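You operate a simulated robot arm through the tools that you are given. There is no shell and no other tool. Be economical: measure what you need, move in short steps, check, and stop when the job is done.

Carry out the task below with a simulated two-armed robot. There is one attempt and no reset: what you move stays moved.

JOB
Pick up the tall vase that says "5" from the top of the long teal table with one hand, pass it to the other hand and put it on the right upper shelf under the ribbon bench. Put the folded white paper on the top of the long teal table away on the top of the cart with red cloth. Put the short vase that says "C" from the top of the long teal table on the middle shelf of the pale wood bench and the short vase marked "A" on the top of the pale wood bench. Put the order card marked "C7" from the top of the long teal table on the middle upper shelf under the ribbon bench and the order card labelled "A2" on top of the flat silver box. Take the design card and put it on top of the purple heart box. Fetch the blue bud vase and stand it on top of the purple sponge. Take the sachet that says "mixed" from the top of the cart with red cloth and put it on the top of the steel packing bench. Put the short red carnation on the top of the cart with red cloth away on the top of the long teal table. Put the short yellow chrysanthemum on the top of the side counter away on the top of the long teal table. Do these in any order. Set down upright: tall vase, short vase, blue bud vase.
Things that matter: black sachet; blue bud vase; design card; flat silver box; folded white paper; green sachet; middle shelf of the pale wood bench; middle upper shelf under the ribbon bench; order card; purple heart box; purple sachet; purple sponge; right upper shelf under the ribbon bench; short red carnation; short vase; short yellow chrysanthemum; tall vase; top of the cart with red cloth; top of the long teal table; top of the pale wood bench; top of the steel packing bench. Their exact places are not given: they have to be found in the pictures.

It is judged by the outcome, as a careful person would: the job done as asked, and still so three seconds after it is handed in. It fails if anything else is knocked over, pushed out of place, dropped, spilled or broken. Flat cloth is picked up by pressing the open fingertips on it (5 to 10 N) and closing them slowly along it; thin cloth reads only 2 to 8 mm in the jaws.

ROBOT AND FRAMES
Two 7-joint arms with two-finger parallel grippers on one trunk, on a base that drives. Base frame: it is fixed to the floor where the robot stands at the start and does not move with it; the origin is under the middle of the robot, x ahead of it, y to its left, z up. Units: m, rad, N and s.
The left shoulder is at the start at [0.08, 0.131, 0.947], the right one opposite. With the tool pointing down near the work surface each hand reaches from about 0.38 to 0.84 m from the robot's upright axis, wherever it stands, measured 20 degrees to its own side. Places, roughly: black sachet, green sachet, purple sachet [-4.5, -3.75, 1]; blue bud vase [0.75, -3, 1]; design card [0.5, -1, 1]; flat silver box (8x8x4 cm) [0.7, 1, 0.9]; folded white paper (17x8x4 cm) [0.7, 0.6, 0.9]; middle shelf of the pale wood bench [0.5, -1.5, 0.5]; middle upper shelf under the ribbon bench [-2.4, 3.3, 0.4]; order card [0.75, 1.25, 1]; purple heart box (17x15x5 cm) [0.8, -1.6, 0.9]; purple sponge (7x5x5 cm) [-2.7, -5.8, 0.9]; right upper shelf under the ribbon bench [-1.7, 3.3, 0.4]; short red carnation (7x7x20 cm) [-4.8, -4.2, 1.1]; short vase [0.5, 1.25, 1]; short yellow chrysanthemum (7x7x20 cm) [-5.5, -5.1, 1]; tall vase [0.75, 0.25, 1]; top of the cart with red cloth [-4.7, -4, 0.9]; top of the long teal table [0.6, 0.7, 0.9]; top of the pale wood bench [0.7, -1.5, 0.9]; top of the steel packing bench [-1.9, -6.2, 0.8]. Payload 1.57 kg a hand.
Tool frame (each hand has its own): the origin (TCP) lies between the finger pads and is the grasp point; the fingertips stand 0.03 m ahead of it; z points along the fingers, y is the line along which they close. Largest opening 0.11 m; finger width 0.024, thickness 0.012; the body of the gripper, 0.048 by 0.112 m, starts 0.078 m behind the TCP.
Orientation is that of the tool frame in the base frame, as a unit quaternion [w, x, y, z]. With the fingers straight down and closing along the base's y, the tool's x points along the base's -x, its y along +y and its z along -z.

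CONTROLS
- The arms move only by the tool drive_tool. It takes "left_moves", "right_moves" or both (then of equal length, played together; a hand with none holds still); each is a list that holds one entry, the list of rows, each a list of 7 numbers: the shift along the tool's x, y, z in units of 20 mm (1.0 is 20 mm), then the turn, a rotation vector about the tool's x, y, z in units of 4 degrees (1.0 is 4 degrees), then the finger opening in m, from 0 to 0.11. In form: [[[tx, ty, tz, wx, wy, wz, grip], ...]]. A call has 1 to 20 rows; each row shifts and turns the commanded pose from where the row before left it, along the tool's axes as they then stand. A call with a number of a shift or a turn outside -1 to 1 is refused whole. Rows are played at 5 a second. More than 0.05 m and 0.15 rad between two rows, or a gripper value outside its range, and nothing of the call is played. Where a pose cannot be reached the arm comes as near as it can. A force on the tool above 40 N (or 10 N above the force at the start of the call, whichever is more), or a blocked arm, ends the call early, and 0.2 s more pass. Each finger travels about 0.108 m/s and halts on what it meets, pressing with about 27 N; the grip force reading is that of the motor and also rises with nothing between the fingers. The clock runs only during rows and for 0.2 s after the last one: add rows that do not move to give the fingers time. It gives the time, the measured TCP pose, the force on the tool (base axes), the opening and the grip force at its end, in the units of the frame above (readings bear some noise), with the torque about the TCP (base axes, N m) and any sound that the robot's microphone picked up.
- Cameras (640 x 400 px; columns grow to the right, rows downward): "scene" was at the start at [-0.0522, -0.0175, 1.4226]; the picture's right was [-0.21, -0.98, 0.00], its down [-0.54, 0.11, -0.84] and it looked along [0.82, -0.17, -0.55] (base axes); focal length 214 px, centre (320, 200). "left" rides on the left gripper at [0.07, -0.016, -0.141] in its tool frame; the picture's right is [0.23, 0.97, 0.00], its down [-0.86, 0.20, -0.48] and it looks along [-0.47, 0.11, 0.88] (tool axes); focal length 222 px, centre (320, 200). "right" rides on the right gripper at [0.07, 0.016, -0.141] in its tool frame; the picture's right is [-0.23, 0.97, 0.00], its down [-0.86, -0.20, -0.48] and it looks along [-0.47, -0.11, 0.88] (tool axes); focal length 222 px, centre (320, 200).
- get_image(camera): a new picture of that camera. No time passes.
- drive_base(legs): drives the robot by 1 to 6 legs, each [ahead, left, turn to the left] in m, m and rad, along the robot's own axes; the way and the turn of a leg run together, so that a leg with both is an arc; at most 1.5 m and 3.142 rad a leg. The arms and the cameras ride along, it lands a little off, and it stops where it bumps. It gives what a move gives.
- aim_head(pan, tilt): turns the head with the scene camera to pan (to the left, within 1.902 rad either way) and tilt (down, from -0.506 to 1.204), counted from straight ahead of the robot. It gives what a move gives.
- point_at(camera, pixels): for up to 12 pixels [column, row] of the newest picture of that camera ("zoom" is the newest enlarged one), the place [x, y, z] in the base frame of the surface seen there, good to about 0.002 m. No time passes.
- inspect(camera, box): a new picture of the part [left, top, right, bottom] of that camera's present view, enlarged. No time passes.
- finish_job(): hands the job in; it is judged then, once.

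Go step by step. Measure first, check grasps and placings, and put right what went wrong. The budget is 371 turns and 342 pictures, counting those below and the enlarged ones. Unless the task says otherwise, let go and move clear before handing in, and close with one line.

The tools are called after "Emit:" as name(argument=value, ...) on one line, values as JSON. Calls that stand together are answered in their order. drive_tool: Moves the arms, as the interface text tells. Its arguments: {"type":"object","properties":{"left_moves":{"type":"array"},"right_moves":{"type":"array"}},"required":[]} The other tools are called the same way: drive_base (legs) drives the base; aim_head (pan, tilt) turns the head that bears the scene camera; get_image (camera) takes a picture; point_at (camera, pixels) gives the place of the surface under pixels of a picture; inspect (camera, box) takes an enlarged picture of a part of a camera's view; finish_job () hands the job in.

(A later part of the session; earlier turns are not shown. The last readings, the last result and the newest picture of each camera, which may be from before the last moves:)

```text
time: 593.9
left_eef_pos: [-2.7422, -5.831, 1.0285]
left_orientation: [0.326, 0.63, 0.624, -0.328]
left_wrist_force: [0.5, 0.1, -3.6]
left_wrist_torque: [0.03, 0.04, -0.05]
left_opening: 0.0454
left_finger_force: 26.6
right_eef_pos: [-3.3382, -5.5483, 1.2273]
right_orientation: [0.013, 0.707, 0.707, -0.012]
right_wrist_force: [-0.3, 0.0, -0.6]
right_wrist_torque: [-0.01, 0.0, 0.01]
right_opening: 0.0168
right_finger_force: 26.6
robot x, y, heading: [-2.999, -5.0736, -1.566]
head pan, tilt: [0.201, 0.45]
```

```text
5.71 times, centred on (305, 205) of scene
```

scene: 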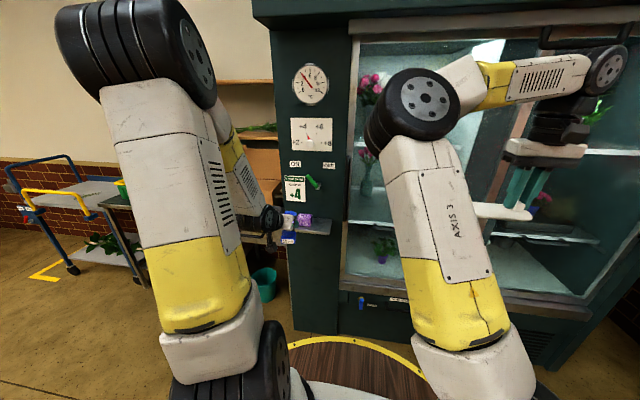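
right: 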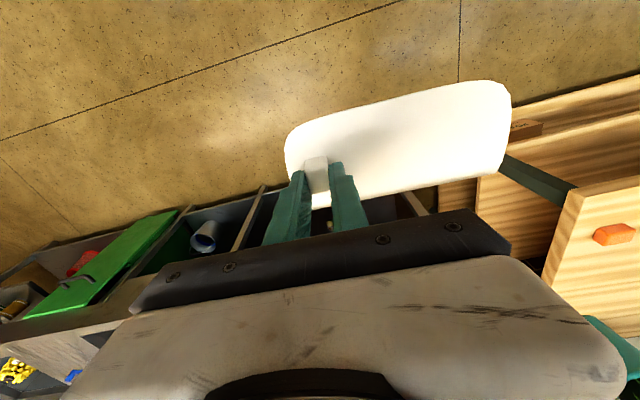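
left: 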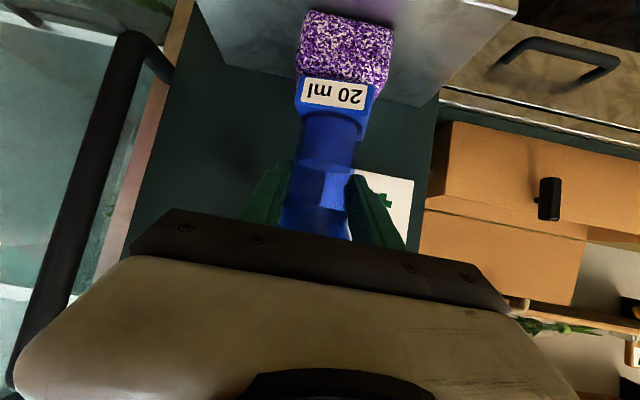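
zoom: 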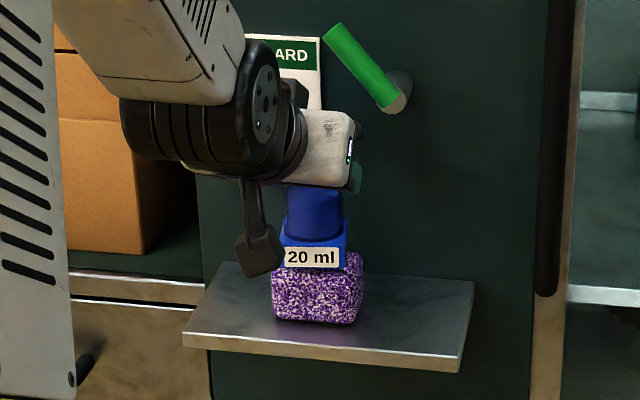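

Lowering to contact.

Emit:
drive_tool(left_moves=[[[0.1, 0, 0.07, 0, 0, 0, 0.02], [0.1, 0, 0.07, 0, 0, 0, 0.02], [0, 0, 0, 0, 0, 0, 0.02]]])

```text
time: 594.7
left_eef_pos: [-2.74, -5.8297, 1.023]
left_orientation: [0.325, 0.631, 0.624, -0.327]
left_wrist_force: [0.7, -0.2, -2.4]
left_wrist_torque: [0.01, -0.01, -0.01]
left_opening: 0.0454
left_finger_force: 26.8
right_eef_pos: [-3.3379, -5.549, 1.2273]
right_orientation: [0.013, 0.707, 0.707, -0.012]
right_wrist_force: [-0.8, -0.3, 0.2]
right_wrist_torque: [0.0, 0.0, 0.01]
right_opening: 0.0168
right_finger_force: 27.1
robot x, y, heading: [-2.9989, -5.0715, -1.567]
head pan, tilt: [0.201, 0.45]
```

Emit:
drive_tool(left_moves=[[[0.08, 0, 0.055, 0, 0, 0, 0.02], [0.08, 0, 0.055, 0, 0, 0, 0.02], [0, 0, 0, 0, 0, 0, 0.02]]])

```text
time: 595.5
left_eef_pos: [-2.7419, -5.8307, 1.0218]
left_orientation: [0.328, 0.63, 0.623, -0.329]
left_wrist_force: [0.4, 0.9, 13.6]
left_wrist_torque: [-0.34, 0.03, -0.01]
left_opening: 0.0452
left_finger_force: 26.7
right_eef_pos: [-3.3376, -5.5474, 1.2265]
right_orientation: [0.013, 0.707, 0.707, -0.013]
right_wrist_force: [0.1, -0.2, -0.4]
right_wrist_torque: [0.0, 0.0, 0.0]
right_opening: 0.017
right_finger_force: 26.8
robot x, y, heading: [-3.002, -5.0753, -1.573]
head pan, tilt: [0.201, 0.45]
```

Contact. Ease slightly, open to 64 mm, and retreat straight back.

Emit:
drive_tool(left_moves=[[[-0.03, 0, -0.02, 0, 0, 0, 0.02], [0, 0, 0, 0, 0, 0, 0.05], [0, 0, 0, 0, 0, 0, 0.058], [0, 0, 0, 0, 0, 0, 0.064], [0, 0, 0, 0, 0, 0, 0.064], [0.28, 0, -0.41, 0, 0, 0, 0.064], [0.43, 0, -0.61, 0, 0, 0, 0.064], [0.57, 0, -0.82, 0, 0, 0, 0.064], [0.57, 0, -0.82, 0, 0, 0, 0.064], [0.57, 0, -0.82, 0, 0, 0, 0.064], [0.57, 0, -0.82, 0, 0, 0, 0.064], [0.57, 0, -0.82, 0, 0, 0, 0.064]]])

Emit:
get_image(camera="left")

Emit:
inspect(camera="scene", box=[270, 170, 340, 240])

```text
time: 598.1
left_eef_pos: [-2.7388, -5.705, 1.0197]
left_orientation: [0.325, 0.63, 0.624, -0.328]
left_wrist_force: [-0.5, -0.8, -0.4]
left_wrist_torque: [-0.02, 0.01, -0.01]
left_opening: 0.0639
left_finger_force: 0.0
right_eef_pos: [-3.339, -5.5481, 1.2273]
right_orientation: [0.014, 0.707, 0.707, -0.012]
right_wrist_force: [-0.2, -0.4, -0.1]
right_wrist_torque: [0.01, 0.0, -0.01]
right_opening: 0.0168
right_finger_force: 26.9
robot x, y, heading: [-2.9993, -5.0722, -1.568]
head pan, tilt: [0.201, 0.45]
```

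```text
103 pictures are left
```

left: 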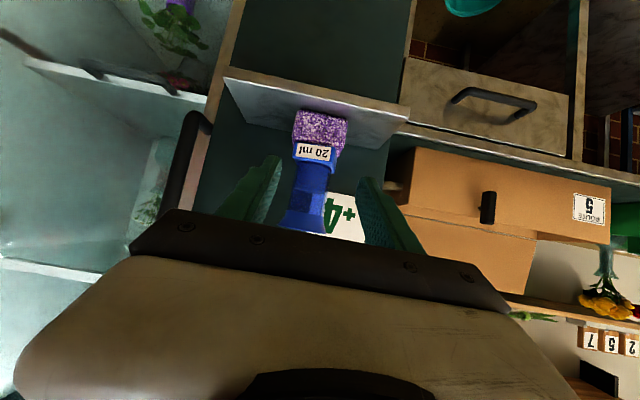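

```text
5.71 times, centred on (305, 205) of scene
```

zoom: 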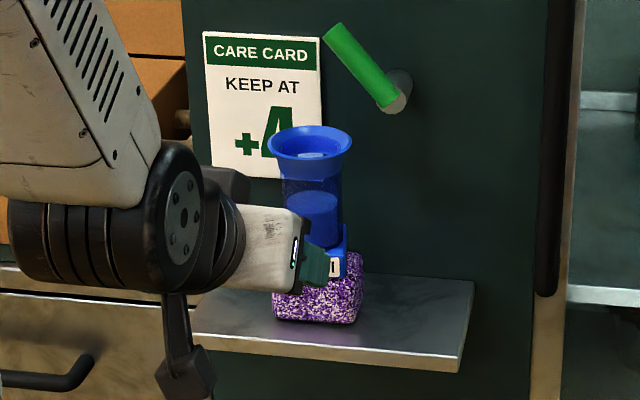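

The bud vase stands upright on the sponge. Backing off, raising left hand and turning to face the red-cloth cart.

Emit:
drive_base(legs=[[-0.6, 0, 0], [0, 0, -1.57]])

Emit:
aim_head(pan=0.0, tilt=0.4)

Emit:
get_image(camera="scene")

```text
time: 605.3
left_eef_pos: [-3.6316, -4.7265, 1.019]
left_orientation: [-0.002, 0.887, -0.005, -0.462]
left_wrist_force: [-0.8, 0.1, -0.1]
left_wrist_torque: [-0.01, -0.01, 0.0]
left_opening: 0.0639
left_finger_force: 0.0
right_eef_pos: [-3.4729, -4.1271, 1.2276]
right_orientation: [0.001, 1.0, -0.001, -0.018]
right_wrist_force: [0.0, 0.3, -0.5]
right_wrist_torque: [0.01, 0.02, 0.02]
right_opening: 0.0167
right_finger_force: 27.2
robot x, y, heading: [-3.0006, -4.4642, -3.139]
head pan, tilt: [0.201, 0.45]
```

```text
time: 606.0
left_eef_pos: [-3.6318, -4.7259, 1.0192]
left_orientation: [-0.003, 0.886, -0.005, -0.463]
left_wrist_force: [-0.6, 0.5, -0.4]
left_wrist_torque: [0.0, -0.02, 0.02]
left_opening: 0.0636
left_finger_force: 0.0
right_eef_pos: [-3.4734, -4.1278, 1.2266]
right_orientation: [0.001, 1.0, -0.001, -0.02]
right_wrist_force: [0.4, -0.3, -0.8]
right_wrist_torque: [0.05, 0.03, -0.02]
right_opening: 0.0168
right_finger_force: 27.4
robot x, y, heading: [-2.9987, -4.467, -3.138]
head pan, tilt: [0.0, 0.4]
```

```text
101 pictures are left
```

scene: 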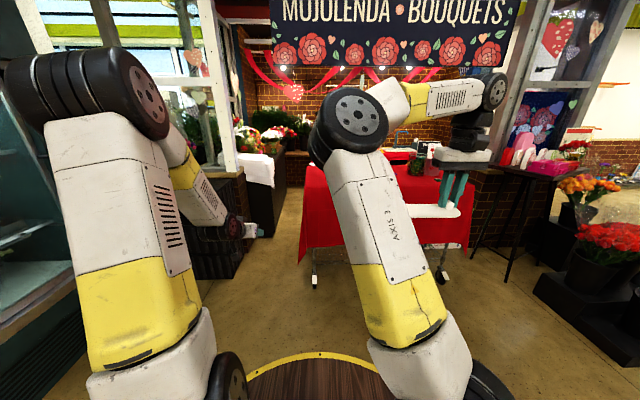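

Emit:
inspect(camera="scene", box=[280, 120, 480, 260])

Emit:
point_at(camera="zoom", pixels=[[400, 110], [470, 130], [100, 160], [420, 95], [600, 160]])

Emit:
inspect(camera="scene", box=[200, 90, 330, 220])

Emit:
point_at(camera="zoom", pixels=[[330, 170], [330, 205], [290, 200], [380, 230], [280, 160]])

```text
2.86 times, centred on (380, 190) of scene
```

zoom: 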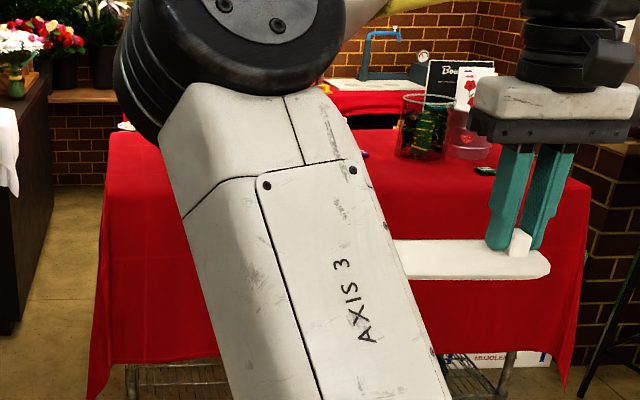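

```text
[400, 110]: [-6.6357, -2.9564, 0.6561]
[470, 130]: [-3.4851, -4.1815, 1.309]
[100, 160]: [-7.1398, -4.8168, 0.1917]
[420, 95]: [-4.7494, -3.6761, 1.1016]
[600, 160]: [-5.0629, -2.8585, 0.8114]
```

```text
3.08 times, centred on (265, 155) of scene
```

zoom: 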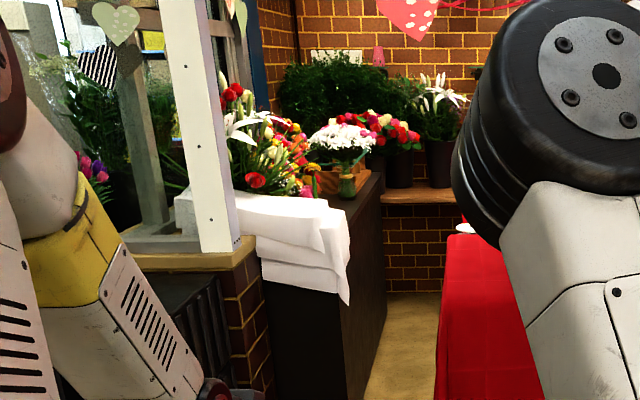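

```text
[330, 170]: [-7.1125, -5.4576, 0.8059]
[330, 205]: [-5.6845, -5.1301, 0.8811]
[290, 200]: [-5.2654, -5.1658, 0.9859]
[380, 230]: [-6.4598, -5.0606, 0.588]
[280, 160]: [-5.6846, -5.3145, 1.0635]
```

Raise the left hand, then approach the cart 0.75 m.

Emit:
drive_tool(left_moves=[[[-0.7, 0, -0.8, 0, 0, 0, 0.06], [-0.7, 0, -0.8, 0, 0, 0, 0.06], [-0.7, 0, -0.8, 0, 0, 0, 0.06], [-0.7, 0, -0.8, 0, 0, 0, 0.06], [-0.7, 0, -0.8, 0, 0, 0, 0.06], [-0.7, 0, -0.8, 0, 0, 0, 0.06], [-0.7, 0, -0.8, 0, 0, 0, 0.06], [-0.7, 0, -0.8, 0, 0, 0, 0.06], [-0.7, 0, -0.8, 0, 0, 0, 0.06], [-0.7, 0, -0.8, 0, 0, 0, 0.06], [-0.7, 0, -0.8, 0, 0, 0, 0.06], [-0.7, 0, -0.8, 0, 0, 0, 0.06]]])

Emit:
drive_base(legs=[[0.75, 0, 0]])

Emit:
get_image(camera="scene")

Emit:
get_image(camera="right")

Emit:
get_image(camera="left")

```text
time: 608.6
left_eef_pos: [-3.5666, -4.726, 1.2654]
left_orientation: [-0.002, 0.887, -0.005, -0.462]
left_wrist_force: [-0.7, 0.5, 0.1]
left_wrist_torque: [-0.01, -0.02, -0.01]
left_opening: 0.0597
left_finger_force: 0.0
right_eef_pos: [-3.4739, -4.1274, 1.2265]
right_orientation: [0.0, 1.0, -0.001, -0.018]
right_wrist_force: [-0.2, 0.4, 0.0]
right_wrist_torque: [0.05, -0.06, 0.0]
right_opening: 0.0167
right_finger_force: 27.1
robot x, y, heading: [-3.0002, -4.4654, -3.139]
head pan, tilt: [0.0, 0.4]
```

```text
time: 612.8
left_eef_pos: [-4.3321, -4.7402, 1.2674]
left_orientation: [0.002, 0.886, 0.001, -0.463]
left_wrist_force: [-0.1, -0.5, -0.2]
left_wrist_torque: [0.0, 0.0, 0.01]
left_opening: 0.0598
left_finger_force: 0.2
right_eef_pos: [-4.2472, -4.141, 1.2272]
right_orientation: [0.001, 1.0, 0.006, -0.018]
right_wrist_force: [-0.4, -0.9, -0.6]
right_wrist_torque: [-0.01, 0.05, 0.0]
right_opening: 0.0172
right_finger_force: 27.1
robot x, y, heading: [-3.7688, -4.4772, -3.123]
head pan, tilt: [0.0, 0.4]
```

```text
98 pictures are left
```

scene: 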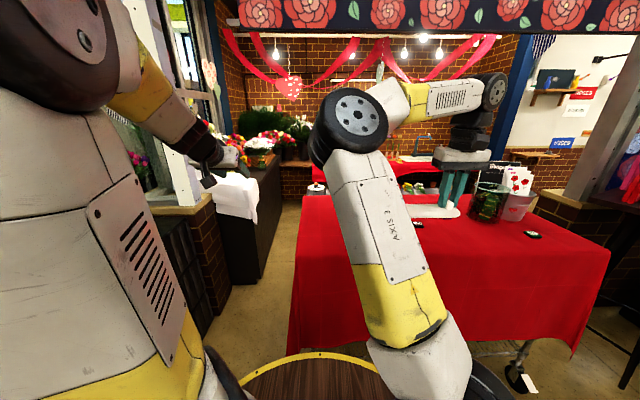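

```text
97 pictures are left
```

right: 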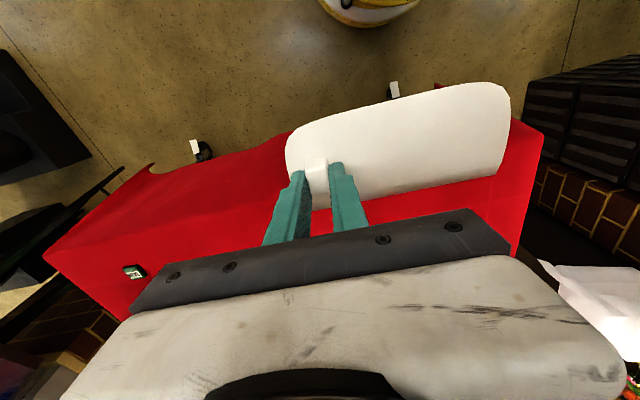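

```text
96 pictures are left
```

left: 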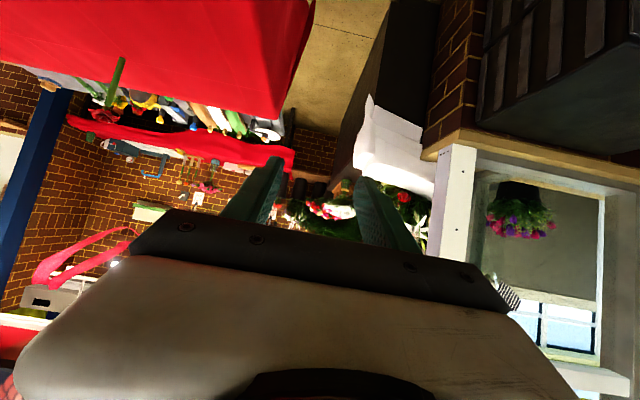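

Emit:
inspect(camera="scene", box=[380, 140, 580, 260])

Emit:
point_at(camera="zoom", pixels=[[487, 305], [120, 270], [350, 200], [450, 180], [300, 350], [560, 250], [150, 240], [420, 250]])

Emit:
inspect(camera="left", box=[80, 50, 300, 210])

```text
3.20 times, centred on (480, 200) of scene
```

zoom: 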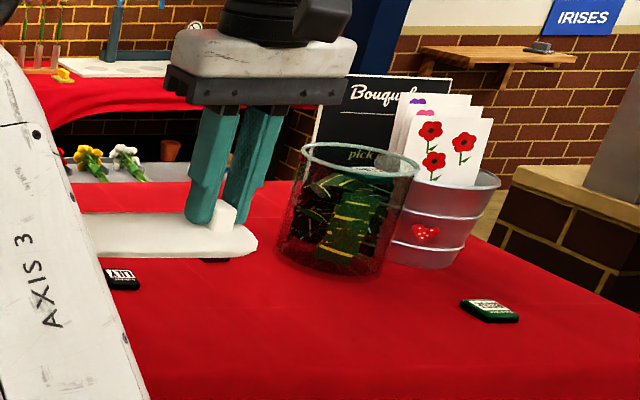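

```text
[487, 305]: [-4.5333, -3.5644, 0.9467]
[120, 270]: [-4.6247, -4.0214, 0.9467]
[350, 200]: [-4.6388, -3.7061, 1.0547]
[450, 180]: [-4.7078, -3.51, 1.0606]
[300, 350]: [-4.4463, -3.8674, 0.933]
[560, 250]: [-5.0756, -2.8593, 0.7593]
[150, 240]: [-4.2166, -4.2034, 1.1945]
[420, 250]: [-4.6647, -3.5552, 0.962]
```

```text
2.50 times, centred on (190, 130) of left
```

zoom: 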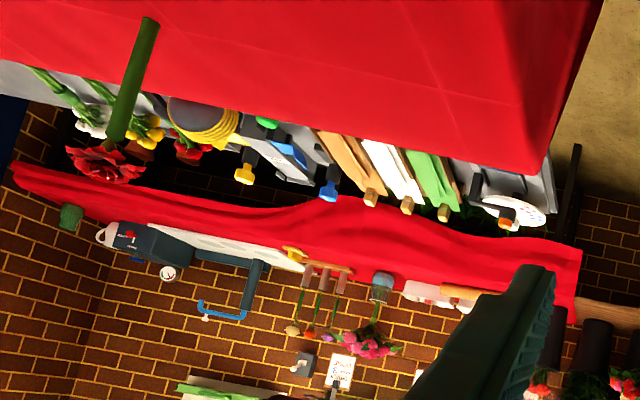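

Cart top z≈0.933; black "LILY" sachet at (−4.625,−4.02), green one at (−4.533,−3.564). I'll place the paper at about (−4.50, −4.15): base +0.1, then the arm forward and down part-way.

Emit:
drive_base(legs=[[0.1, 0, -0.018]])

Emit:
drive_tool(right_moves=[[[-0.8, 0, 0.7, 0, 0, 0, 0], [-0.8, 0, 0.7, 0, 0, 0, 0], [-0.8, 0, 0.7, 0, 0, 0, 0], [-0.8, 0, 0.7, 0, 0, 0, 0], [-0.8, 0, 0.7, 0, 0, 0, 0], [-0.8, 0, 0.7, 0, 0, 0, 0], [-0.8, 0, 0.7, 0, 0, 0, 0], [-0.8, 0, 0.7, 0, 0, 0, 0], [-0.8, 0, 0.7, 0, 0, 0, 0], [-0.8, 0, 0.7, 0, 0, 0, 0]]])

Emit:
get_image(camera="right")

Emit:
get_image(camera="scene")

```text
time: 613.9
left_eef_pos: [-4.4375, -4.7298, 1.2672]
left_orientation: [-0.004, 0.887, -0.007, -0.462]
left_wrist_force: [0.1, 0.2, 0.3]
left_wrist_torque: [-0.02, -0.01, -0.01]
left_opening: 0.06
left_finger_force: 0.1
right_eef_pos: [-4.3394, -4.1323, 1.2272]
right_orientation: [0.001, 1.0, -0.003, -0.018]
right_wrist_force: [-1.6, -0.7, -0.8]
right_wrist_torque: [0.02, 0.02, 0.01]
right_opening: 0.0169
right_finger_force: 26.9
robot x, y, heading: [-3.8654, -4.4704, 3.135]
head pan, tilt: [0.0, 0.4]
```

```text
time: 616.1
left_eef_pos: [-4.4364, -4.7301, 1.266]
left_orientation: [-0.003, 0.886, -0.007, -0.463]
left_wrist_force: [0.6, 0.1, -1.0]
left_wrist_torque: [0.02, 0.05, -0.02]
left_opening: 0.0602
left_finger_force: 0.0
right_eef_pos: [-4.5027, -4.1316, 1.0903]
right_orientation: [0.002, 1.0, -0.003, -0.019]
right_wrist_force: [-0.1, -0.4, 0.1]
right_wrist_torque: [0.02, 0.02, -0.02]
right_opening: 0.0171
right_finger_force: 27.5
robot x, y, heading: [-3.8615, -4.4727, 3.134]
head pan, tilt: [0.0, 0.4]
```

```text
93 pictures are left
```

right: 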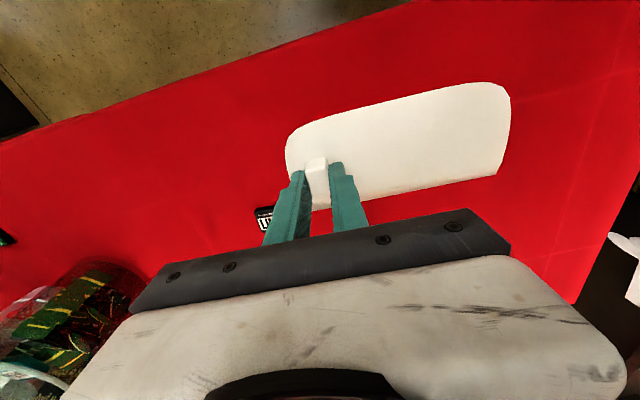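

```text
92 pictures are left
```

scene: 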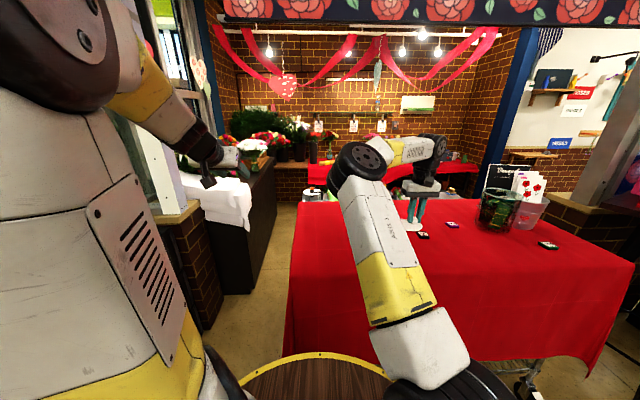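

Reading the sachet labels.

Emit:
inspect(camera="scene", box=[400, 205, 480, 255])

Emit:
point_at(camera="zoom", pixels=[[420, 160], [390, 180], [450, 180], [420, 145], [180, 240], [150, 255], [215, 250], [420, 185]])

Emit:
inspect(camera="scene", box=[510, 215, 590, 265])

Emit:
point_at(camera="zoom", pixels=[[310, 230], [280, 250], [340, 250]])

```text
8.00 times, centred on (440, 230) of scene
```

zoom: 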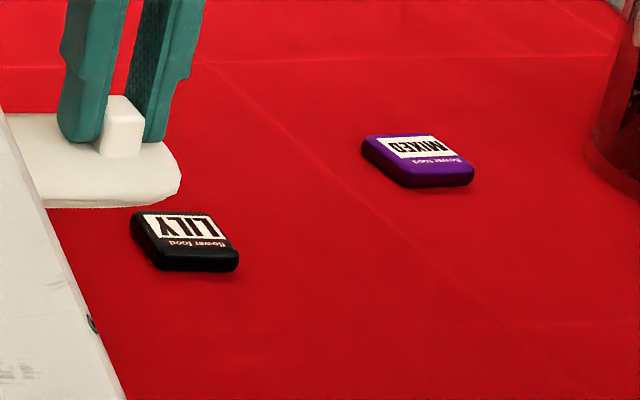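

```text
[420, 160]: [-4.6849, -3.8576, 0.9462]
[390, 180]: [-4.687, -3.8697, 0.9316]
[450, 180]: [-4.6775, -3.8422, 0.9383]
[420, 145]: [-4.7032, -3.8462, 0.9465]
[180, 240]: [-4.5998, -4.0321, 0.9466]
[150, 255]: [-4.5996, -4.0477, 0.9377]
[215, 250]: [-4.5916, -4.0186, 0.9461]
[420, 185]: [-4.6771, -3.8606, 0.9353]
```

```text
8.00 times, centred on (550, 240) of scene
```

zoom: 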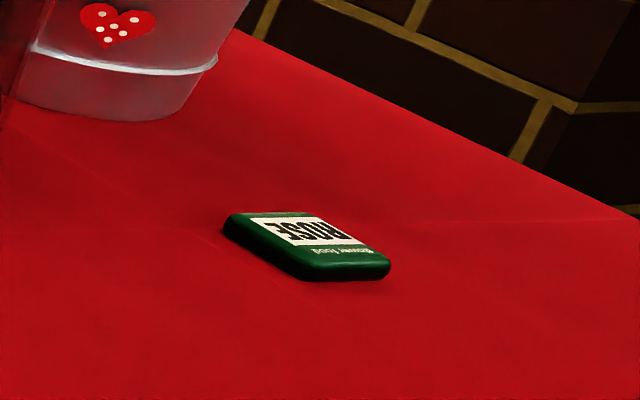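

```text
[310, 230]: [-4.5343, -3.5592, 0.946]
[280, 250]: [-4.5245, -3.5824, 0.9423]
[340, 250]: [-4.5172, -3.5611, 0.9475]
```

Purple is "MIXED" at (−4.69,−3.857). Lowering the paper onto the cart now.

Emit:
drive_tool(right_moves=[[[0, 0.3, 1, 0, 0, 0, 0], [0, 0.3, 1, 0, 0, 0, 0], [0, 0, 1, 0, 0, 0, 0], [0, 0, 1, 0, 0, 0, 0], [0, 0, 1, 0, 0, 0, 0], [0, 0, 0.5, 0, 0, 0, 0], [0, 0, 0.2, 0, 0, 0, 0], [0, 0, 0, 0, 0, 0, 0]]])

Emit:
get_image(camera="right")

```text
time: 617.9
left_eef_pos: [-4.4365, -4.7284, 1.2665]
left_orientation: [-0.002, 0.886, -0.007, -0.463]
left_wrist_force: [0.2, 0.1, 0.1]
left_wrist_torque: [0.0, -0.02, 0.03]
left_opening: 0.06
left_finger_force: 0.1
right_eef_pos: [-4.5086, -4.146, 0.9769]
right_orientation: [0.0, 1.0, -0.004, -0.017]
right_wrist_force: [-1.1, -0.7, 0.0]
right_wrist_torque: [0.05, -0.01, 0.02]
right_opening: 0.0168
right_finger_force: 27.3
robot x, y, heading: [-3.8669, -4.4735, 3.142]
head pan, tilt: [0.0, 0.4]
```

```text
89 pictures are left
```

right: 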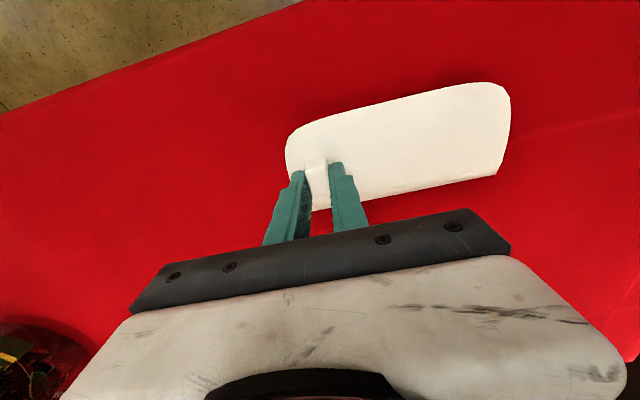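

Paper is on the cloth. Release and rise to z≈1.12.

Emit:
drive_tool(right_moves=[[[0, 0, 0.05, 0, 0, 0, 0], [0, 0, 0, 0, 0, 0, 0.035], [0, 0, 0, 0, 0, 0, 0.045], [0, 0, -0.5, 0, 0, 0, 0.045], [0, 0, -1, 0, 0, 0, 0.06], [0, 0, -1, 0, 0, 0, 0.08], [0, 0, -1, 0, 0, 0, 0.08], [0, 0, -1, 0, 0, 0, 0.08], [0, 0, -1, 0, 0, 0, 0.08], [0, 0, -1, 0, 0, 0, 0.08], [0, 0, -1, 0, 0, 0, 0.08]]])

Emit:
get_image(camera="right")

```text
time: 620.3
left_eef_pos: [-4.4367, -4.7297, 1.2663]
left_orientation: [-0.002, 0.887, -0.007, -0.462]
left_wrist_force: [-0.6, -0.7, 0.6]
left_wrist_torque: [0.01, -0.01, 0.02]
left_opening: 0.0602
left_finger_force: 0.0
right_eef_pos: [-4.5042, -4.1446, 1.1274]
right_orientation: [0.001, 1.0, -0.003, -0.016]
right_wrist_force: [0.1, 0.4, 0.1]
right_wrist_torque: [0.03, 0.0, 0.03]
right_opening: 0.0801
right_finger_force: 0.0
robot x, y, heading: [-3.8693, -4.4735, 3.137]
head pan, tilt: [0.0, 0.4]
```

```text
88 pictures are left
```

right: 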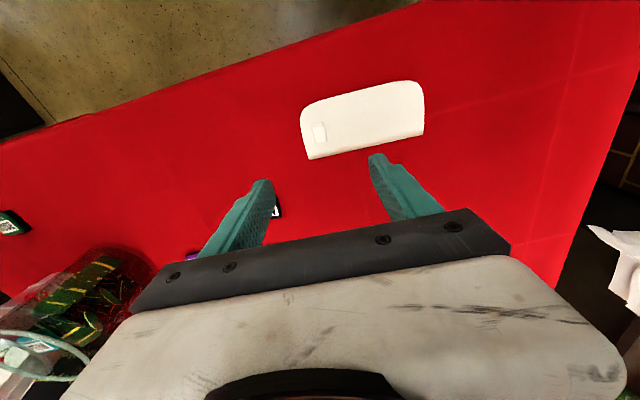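

Paper placed. Now locating the carnation with the left camera.

Emit:
get_image(camera="left")

Emit:
aim_head(pan=-0.15, tilt=0.55)

Emit:
get_image(camera="scene")

```text
87 pictures are left
```

left: 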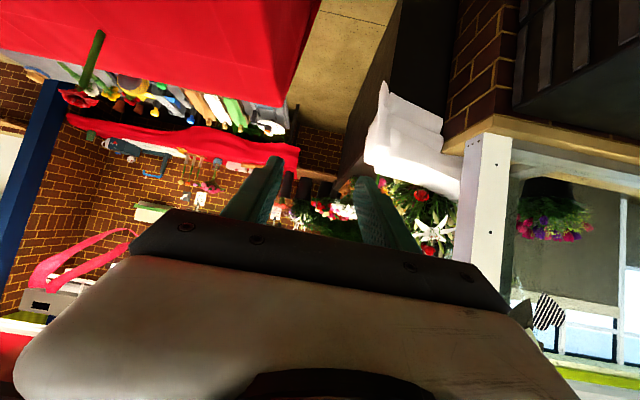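

```text
time: 621.0
left_eef_pos: [-4.4371, -4.7297, 1.2666]
left_orientation: [-0.003, 0.886, -0.007, -0.463]
left_wrist_force: [0.0, -0.7, 0.0]
left_wrist_torque: [-0.01, 0.0, -0.01]
left_opening: 0.0601
left_finger_force: 0.1
right_eef_pos: [-4.5025, -4.1455, 1.1267]
right_orientation: [0.001, 1.0, -0.004, -0.017]
right_wrist_force: [-0.3, -0.9, -0.1]
right_wrist_torque: [0.0, 0.01, 0.01]
right_opening: 0.0797
right_finger_force: 0.1
robot x, y, heading: [-3.8665, -4.4722, 3.139]
head pan, tilt: [-0.15, 0.55]
```

```text
86 pictures are left
```

scene: 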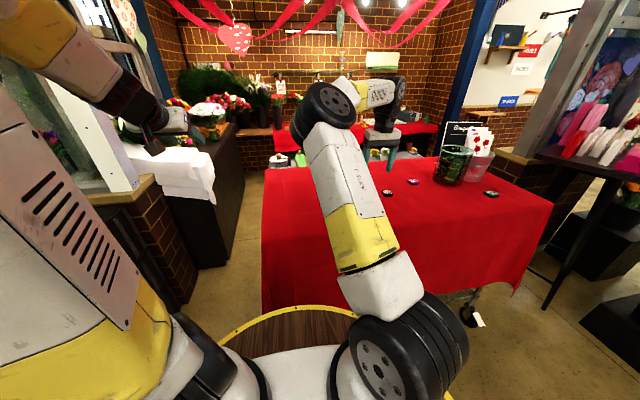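

Emit:
inspect(camera="left", box=[0, 10, 200, 150])

Emit:
point_at(camera="left", pixels=[[93, 55], [98, 35], [87, 75], [80, 98], [85, 95], [70, 100]])

```text
2.86 times, centred on (100, 80) of left
```

zoom: 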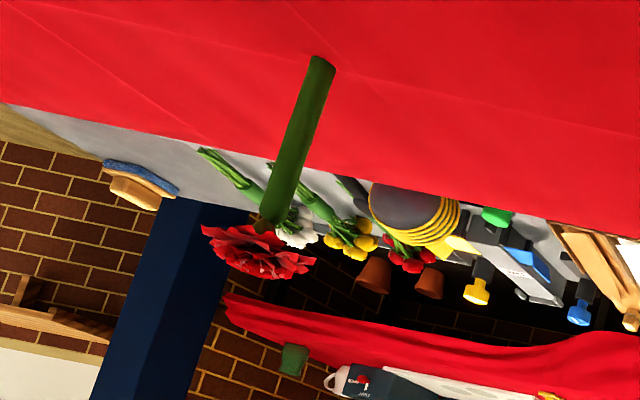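

```text
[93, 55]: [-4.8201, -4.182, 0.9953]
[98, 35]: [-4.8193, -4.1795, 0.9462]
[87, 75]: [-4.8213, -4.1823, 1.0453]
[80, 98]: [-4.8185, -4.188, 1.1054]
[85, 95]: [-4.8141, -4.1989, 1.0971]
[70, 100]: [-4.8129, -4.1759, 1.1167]
```

The carnation stands at (−4.82,−4.182), z 0.93–1.13. Measuring the cart's near edge for how close I can get.

Emit:
point_at(camera="right", pixels=[[200, 78], [205, 72], [100, 110], [330, 30], [600, 120], [10, 222]])

Emit:
point_at(camera="scene", pixels=[[420, 270], [450, 240], [265, 215], [440, 200]])

```text
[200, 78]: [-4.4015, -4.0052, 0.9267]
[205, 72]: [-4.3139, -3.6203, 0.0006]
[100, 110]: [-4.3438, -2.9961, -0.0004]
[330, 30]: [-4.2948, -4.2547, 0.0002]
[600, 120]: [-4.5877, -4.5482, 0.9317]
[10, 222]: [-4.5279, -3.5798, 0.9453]
```

```text
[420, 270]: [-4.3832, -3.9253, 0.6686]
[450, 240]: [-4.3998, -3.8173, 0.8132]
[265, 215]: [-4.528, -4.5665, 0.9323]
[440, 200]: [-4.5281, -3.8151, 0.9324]
```

Cart edge x≈−4.40. Retract and raise the right hand first, then reposition so the left hand faces the carnation.

Emit:
drive_tool(right_moves=[[[0.8, -0.2, -0.9, 0, 0, 0, 0.08], [0.8, -0.2, -0.9, 0, 0, 0, 0.08], [0.8, -0.2, -0.9, 0, 0, 0, 0.08], [0.8, -0.2, -0.9, 0, 0, 0, 0.08], [0.8, -0.2, -0.9, 0, 0, 0, 0.08], [0.8, -0.2, -0.9, 0, 0, 0, 0.08], [0.8, -0.2, -0.9, 0, 0, 0, 0.08], [0.8, -0.2, -0.9, 0, 0, 0, 0.08], [0.8, -0.2, -0.9, 0, 0, 0, 0.08], [0.8, -0.2, -0.9, 0, 0, 0, 0.08]]])

Emit:
drive_base(legs=[[0, -0.5, 0], [0.12, 0, 0]])

Emit:
get_image(camera="scene")

Emit:
get_image(camera="left")

```text
time: 623.2
left_eef_pos: [-4.4374, -4.7299, 1.2661]
left_orientation: [-0.003, 0.886, -0.007, -0.463]
left_wrist_force: [0.3, -0.2, 0.6]
left_wrist_torque: [-0.01, 0.04, -0.02]
left_opening: 0.06
left_finger_force: 0.0
right_eef_pos: [-4.3345, -4.1053, 1.3034]
right_orientation: [0.002, 1.0, -0.003, -0.019]
right_wrist_force: [0.8, -0.7, 0.1]
right_wrist_torque: [0.05, -0.03, 0.0]
right_opening: 0.0799
right_finger_force: 0.0
robot x, y, heading: [-3.8649, -4.4708, 3.138]
head pan, tilt: [-0.15, 0.55]
```

```text
time: 627.0
left_eef_pos: [-4.5548, -4.2249, 1.2671]
left_orientation: [-0.001, 0.886, -0.002, -0.463]
left_wrist_force: [-0.2, -0.7, 1.0]
left_wrist_torque: [0.0, -0.02, 0.03]
left_opening: 0.06
left_finger_force: 0.0
right_eef_pos: [-4.4633, -3.5982, 1.3042]
right_orientation: [0.0, 1.0, 0.002, -0.018]
right_wrist_force: [0.1, 0.0, 0.0]
right_wrist_torque: [0.01, 0.02, 0.01]
right_opening: 0.08
right_finger_force: 0.1
robot x, y, heading: [-3.9899, -3.9616, -3.131]
head pan, tilt: [-0.15, 0.55]
```

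```text
84 pictures are left
```

scene: 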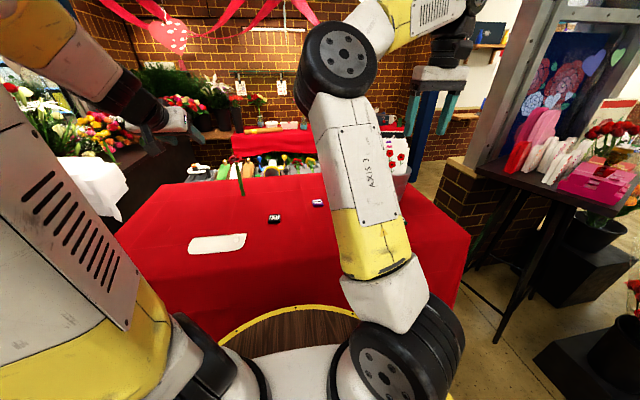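

```text
83 pictures are left
```

left: 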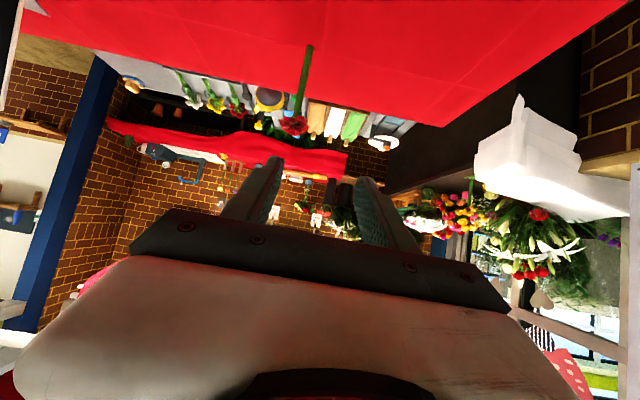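

Carnation is ahead of the left hand. Approach along the tool axis, stopping ~5 cm short.

Emit:
drive_tool(left_moves=[[[0.9, -0.72, 0, 0, 0, 0, 0.06], [0.9, -0.72, 0, 0, 0, 0, 0.06], [0.86, -0.71, 0, 0, 0, 0, 0.06], [0, 0, 1, 0, 0, 0, 0.06], [0, 0, 1, 0, 0, 0, 0.06], [0, 0, 1, 0, 0, 0, 0.06], [0, 0, 1, 0, 0, 0, 0.06], [0, 0, 1, 0, 0, 0, 0.06], [0, 0, 1, 0, 0, 0, 0.06], [0, 0, 1, 0, 0, 0, 0.06], [0, 0, 1, 0, 0, 0, 0.06], [0, 0, 1, 0, 0, 0, 0.06], [0, 0, 1, 0, 0, 0, 0.06], [0, 0, 1, 0, 0, 0, 0.06], [0, 0, 1, 0, 0, 0, 0.06], [0, 0, 1, 0, 0, 0, 0.06], [0, 0, 1, 0, 0, 0, 0.06], [0, 0, 1, 0, 0, 0, 0.06], [0, 0, 0, 0, 0, 0, 0.06]]])

Emit:
get_image(camera="left")

Emit:
point_at(camera="left", pixels=[[320, 100], [320, 130], [320, 150]])

```text
time: 630.5
left_eef_pos: [-4.7088, -4.2107, 1.1911]
left_orientation: [-0.089, 0.834, 0.064, -0.541]
left_wrist_force: [-1.0, -0.2, -0.1]
left_wrist_torque: [0.01, 0.04, 0.04]
left_opening: 0.0598
left_finger_force: 0.2
left hand out of reach, approached as far as the arm can: row 8, 9, 17
right_eef_pos: [-4.458, -3.588, 1.3003]
right_orientation: [0.0, 1.0, -0.012, -0.014]
right_wrist_force: [0.2, 0.8, 0.6]
right_wrist_torque: [-0.05, 0.0, 0.0]
right_opening: 0.08
right_finger_force: 0.0
robot x, y, heading: [-3.9904, -3.9627, -3.133]
head pan, tilt: [-0.15, 0.55]
stopped in row 17 (left hand): the arm was blocked; the commanded pose is now the measured one
```

```text
82 pictures are left
```

left: 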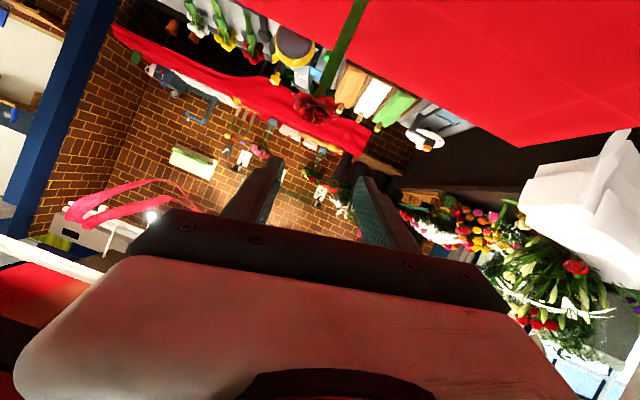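

```text
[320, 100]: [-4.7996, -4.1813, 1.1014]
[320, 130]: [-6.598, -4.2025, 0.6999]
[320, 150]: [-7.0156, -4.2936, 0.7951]
```

Blocked; checking the elbows.

Emit:
get_image(camera="scene")

```text
81 pictures are left
```

scene: 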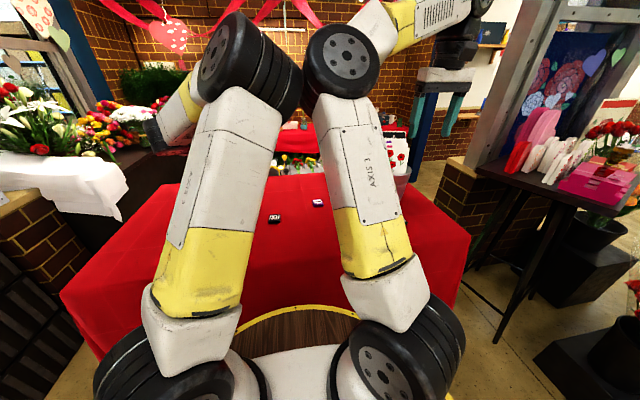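

The elbows touched. Backing the left hand out along its axis and outward.

Emit:
drive_tool(left_moves=[[[0, 0.3, -0.8, 0, 0, 0, 0.06], [0, 0.3, -0.8, 0, 0, 0, 0.06], [0, 0.3, -0.8, 0, 0, 0, 0.06], [0, 0.3, -0.8, 0, 0, 0, 0.06], [0, 0.3, -0.8, 0, 0, 0, 0.06], [0, 0.3, -0.8, 0, 0, 0, 0.06], [0, 0.3, -0.8, 0, 0, 0, 0.06], [0, 0.3, -0.8, 0, 0, 0, 0.06]]], right_moves=[[[0, -0.6, 0, 0, 0, 0, 0.08], [0, -0.6, 0, 0, 0, 0, 0.08], [0, -0.6, 0, 0, 0, 0, 0.08], [0, -0.6, 0, 0, 0, 0, 0.08], [0, -0.6, 0, 0, 0, 0, 0.08], [0, 0, 0, 0, 0, 0, 0.08], [0, 0, 0, 0, 0, 0, 0.08], [0, 0, 0, 0, 0, 0, 0.08]]])

Emit:
get_image(camera="scene")

```text
time: 632.3
left_eef_pos: [-4.5914, -4.2685, 1.23]
left_orientation: [-0.089, 0.835, 0.063, -0.54]
left_wrist_force: [-0.2, -0.6, 0.3]
left_wrist_torque: [0.02, 0.0, 0.01]
left_opening: 0.0602
left_finger_force: 0.1
right_eef_pos: [-4.4566, -3.5279, 1.3012]
right_orientation: [-0.001, 1.0, -0.012, -0.014]
right_wrist_force: [0.2, -0.8, 0.2]
right_wrist_torque: [-0.02, 0.02, 0.0]
right_opening: 0.0802
right_finger_force: 0.1
robot x, y, heading: [-3.9871, -3.9609, -3.132]
head pan, tilt: [-0.15, 0.55]
```

```text
80 pictures are left
```

scene: 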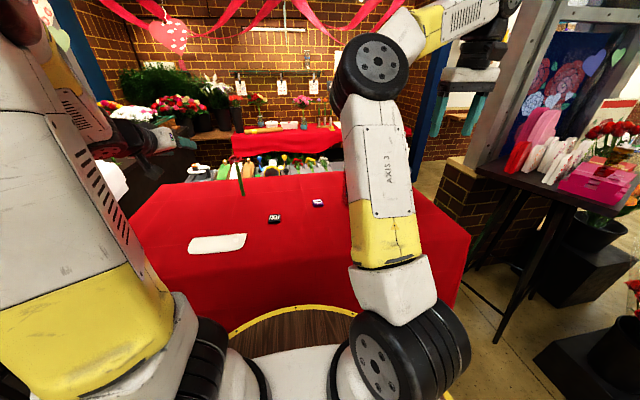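

Left elbow is out again. Re-square the tool, shift the base right 9 cm, and come down low before reaching forward.

Emit:
drive_base(legs=[[0.02, -0.09, -0.008]])

Emit:
drive_tool(left_moves=[[[0, 0, 0, -0.48, 0.89, 0.93, 0.06], [0, 0, 0, -0.48, 0.89, 0.93, 0.06], [0, 0, 0, -0.48, 0.89, 0.93, 0.06], [0.82, 0, 0.573, 0, 0, 0, 0.06], [0.82, 0, 0.573, 0, 0, 0, 0.06], [0.82, 0, 0.573, 0, 0, 0, 0.06], [0.82, 0, 0.573, 0, 0, 0, 0.06], [0.82, 0, 0.573, 0, 0, 0, 0.06], [0.82, 0, 0.573, 0, 0, 0, 0.06], [0.82, 0, 0.573, 0, 0, 0, 0.06], [0.82, 0, 0.573, 0, 0, 0, 0.06], [0.82, 0, 0.573, 0, 0, 0, 0.06], [0.82, 0, 0.573, 0, 0, 0, 0.06], [0, 0, 0, 0, 0, 0, 0.06]]])

Emit:
get_image(camera="left")

Emit:
point_at(camera="left", pixels=[[320, 60], [320, 20]])

```text
time: 633.4
left_eef_pos: [-4.614, -4.1721, 1.2309]
left_orientation: [-0.091, 0.834, 0.06, -0.541]
left_wrist_force: [0.0, -0.5, -0.6]
left_wrist_torque: [0.06, 0.04, 0.02]
left_opening: 0.0599
left_finger_force: 0.0
right_eef_pos: [-4.4731, -3.4328, 1.3007]
right_orientation: [-0.001, 1.0, -0.014, -0.013]
right_wrist_force: [-0.4, 0.0, 0.4]
right_wrist_torque: [-0.01, 0.02, 0.02]
right_opening: 0.08
right_finger_force: 0.1
robot x, y, heading: [-4.0108, -3.8684, -3.137]
head pan, tilt: [-0.15, 0.55]
```

```text
time: 636.4
left_eef_pos: [-4.6173, -4.1733, 1.0288]
left_orientation: [-0.002, 0.886, -0.003, -0.464]
left_wrist_force: [0.1, -0.2, 0.4]
left_wrist_torque: [0.03, 0.0, -0.01]
left_opening: 0.06
left_finger_force: 0.0
right_eef_pos: [-4.4739, -3.434, 1.3009]
right_orientation: [0.0, 1.0, -0.015, -0.014]
right_wrist_force: [-0.7, -0.3, 0.6]
right_wrist_torque: [-0.01, 0.02, -0.02]
right_opening: 0.08
right_finger_force: 0.1
robot x, y, heading: [-4.0106, -3.8694, -3.142]
head pan, tilt: [-0.15, 0.55]
```

```text
79 pictures are left
```

left: 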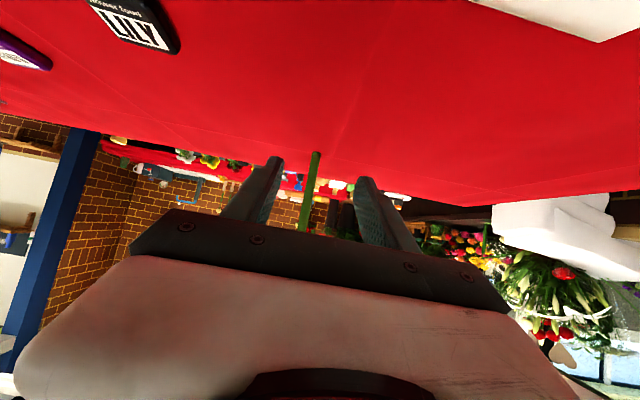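

```text
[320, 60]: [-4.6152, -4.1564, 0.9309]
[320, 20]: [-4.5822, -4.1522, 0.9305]
```

The stem is between the fingers at (313,170). Advance horizontally 0.21 m.

Emit:
drive_tool(left_moves=[[[-0.48, 0.04, 0.75, 0, 0, 0, 0.06], [-0.48, 0.04, 0.75, 0, 0, 0, 0.06], [-0.48, 0.04, 0.75, 0, 0, 0, 0.06], [-0.48, 0.04, 0.75, 0, 0, 0, 0.06], [-0.48, 0.04, 0.75, 0, 0, 0, 0.06], [-0.48, 0.04, 0.75, 0, 0, 0, 0.06], [-0.48, 0.04, 0.75, 0, 0, 0, 0.06], [-0.48, 0.04, 0.75, 0, 0, 0, 0.06], [0, 0, 0, 0, 0, 0, 0.06]]])

Emit:
get_image(camera="left")

```text
time: 638.4
left_eef_pos: [-4.7573, -4.1758, 1.0253]
left_orientation: [-0.003, 0.886, -0.004, -0.463]
left_wrist_force: [-0.1, 0.0, -0.4]
left_wrist_torque: [-0.02, -0.01, 0.01]
left_opening: 0.0601
left_finger_force: 0.0
right_eef_pos: [-4.4733, -3.4328, 1.3001]
right_orientation: [0.0, 1.0, -0.016, -0.014]
right_wrist_force: [0.8, 0.0, 0.0]
right_wrist_torque: [0.01, 0.02, -0.01]
right_opening: 0.0799
right_finger_force: 0.1
robot x, y, heading: [-4.0112, -3.8709, -3.142]
head pan, tilt: [-0.15, 0.55]
```

```text
78 pictures are left
```

left: 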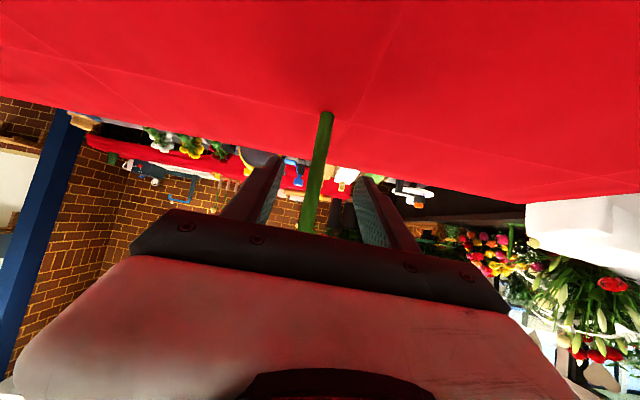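

Advance the last 73 mm, close on the stem, and lift 5 cm.

Emit:
drive_tool(left_moves=[[[-0.48, 0.05, 0.75, 0, 0, 0, 0.06], [-0.48, 0.05, 0.75, 0, 0, 0, 0.06], [-0.48, 0.05, 0.75, 0, 0, 0, 0.06], [-0.48, 0.05, 0.75, 0, 0, 0, 0.06], [0, 0, 0, 0, 0, 0, 0.03], [0, 0, 0, 0, 0, 0, 0.0], [0, 0, 0, 0, 0, 0, 0.0], [0, 0, 0, 0, 0, 0, 0.0], [-0.41, 0, -0.29, 0, 0, 0, 0.0], [-0.82, 0, -0.573, 0, 0, 0, 0.0], [-0.82, 0, -0.573, 0, 0, 0, 0.0], [0, 0, 0, 0, 0, 0, 0.0]]])

Emit:
get_image(camera="left")

```text
time: 641.0
left_eef_pos: [-4.831, -4.1808, 1.0709]
left_orientation: [-0.002, 0.886, -0.004, -0.463]
left_wrist_force: [-0.1, 0.6, -0.4]
left_wrist_torque: [-0.02, 0.0, 0.0]
left_opening: 0.0144
left_finger_force: 27.0
right_eef_pos: [-4.4745, -3.4336, 1.3009]
right_orientation: [0.0, 1.0, -0.015, -0.014]
right_wrist_force: [1.4, 0.4, 1.1]
right_wrist_torque: [0.07, 0.01, -0.01]
right_opening: 0.08
right_finger_force: 0.1
robot x, y, heading: [-4.0046, -3.8669, -3.138]
head pan, tilt: [-0.15, 0.55]
```

```text
77 pictures are left
```

left: 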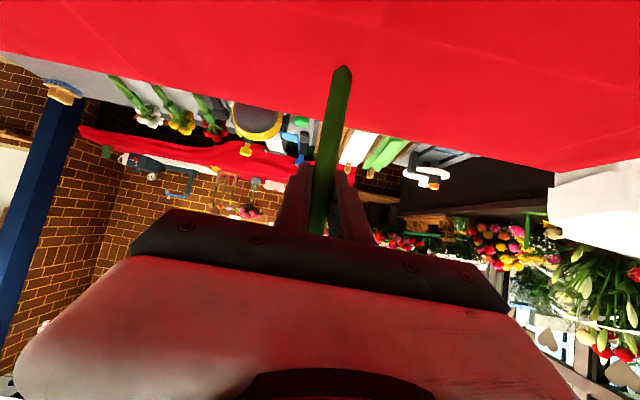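

Carnation held. Retract the left hand back and up.

Emit:
drive_tool(left_moves=[[[-0.82, 0, -0.573, 0, 0, 0, 0], [0.57, 0, -0.82, 0, 0, 0, 0], [0.57, 0, -0.82, 0, 0, 0, 0], [0.57, 0, -0.82, 0, 0, 0, 0], [0.57, 0, -0.82, 0, 0, 0, 0], [0.57, 0, -0.82, 0, 0, 0, 0], [0.57, 0, -0.82, 0, 0, 0, 0], [0.57, 0, -0.82, 0, 0, 0, 0], [0.57, 0, -0.82, 0, 0, 0, 0], [0.57, 0, -0.82, 0, 0, 0, 0], [0.57, 0, -0.82, 0, 0, 0, 0], [0.57, 0, -0.82, 0, 0, 0, 0], [0.57, 0, -0.82, 0, 0, 0, 0], [-0.6, 0.3, -0.8, 0, 0, 0, 0], [-0.6, 0.3, -0.8, 0, 0, 0, 0], [-0.6, 0.3, -0.8, 0, 0, 0, 0], [-0.6, 0.3, -0.8, 0, 0, 0, 0], [-0.6, 0.3, -0.8, 0, 0, 0, 0], [-0.6, 0.3, -0.8, 0, 0, 0, 0]]])

Emit:
drive_base(legs=[[-0.05, 0.26, 0]])

Emit:
get_image(camera="scene")

```text
time: 645.0
left_eef_pos: [-4.5515, -4.2203, 1.2085]
left_orientation: [-0.002, 0.886, -0.003, -0.463]
left_wrist_force: [-0.1, 0.5, -1.0]
left_wrist_torque: [-0.01, 0.0, 0.0]
left_opening: 0.0144
left_finger_force: 27.4
right_eef_pos: [-4.4754, -3.4339, 1.2996]
right_orientation: [0.0, 1.0, -0.015, -0.014]
right_wrist_force: [0.7, -0.1, 0.9]
right_wrist_torque: [0.01, -0.02, 0.01]
right_opening: 0.0799
right_finger_force: 0.1
robot x, y, heading: [-4.0071, -3.868, -3.137]
head pan, tilt: [-0.15, 0.55]
```

```text
time: 646.9
left_eef_pos: [-4.4988, -4.4826, 1.2071]
left_orientation: [0.0, 0.886, -0.001, -0.463]
left_wrist_force: [0.0, 0.1, 0.0]
left_wrist_torque: [0.04, -0.01, -0.02]
left_opening: 0.0144
left_finger_force: 27.0
right_eef_pos: [-4.4254, -3.697, 1.2992]
right_orientation: [0.0, 1.0, -0.012, -0.014]
right_wrist_force: [-0.1, 0.2, 0.2]
right_wrist_torque: [0.01, 0.01, -0.01]
right_opening: 0.0802
right_finger_force: 0.0
robot x, y, heading: [-3.9567, -4.125, -3.135]
head pan, tilt: [-0.15, 0.55]
```

```text
76 pictures are left
```

scene: 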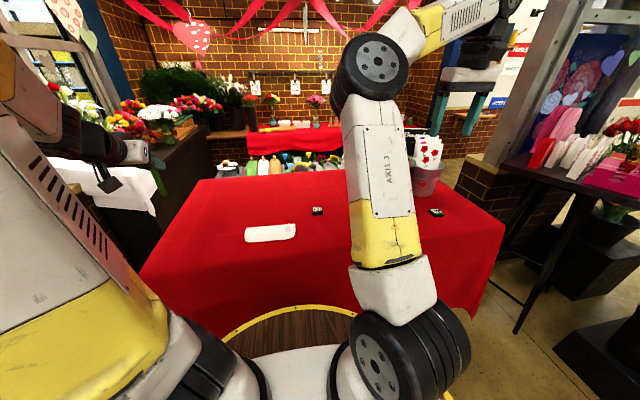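

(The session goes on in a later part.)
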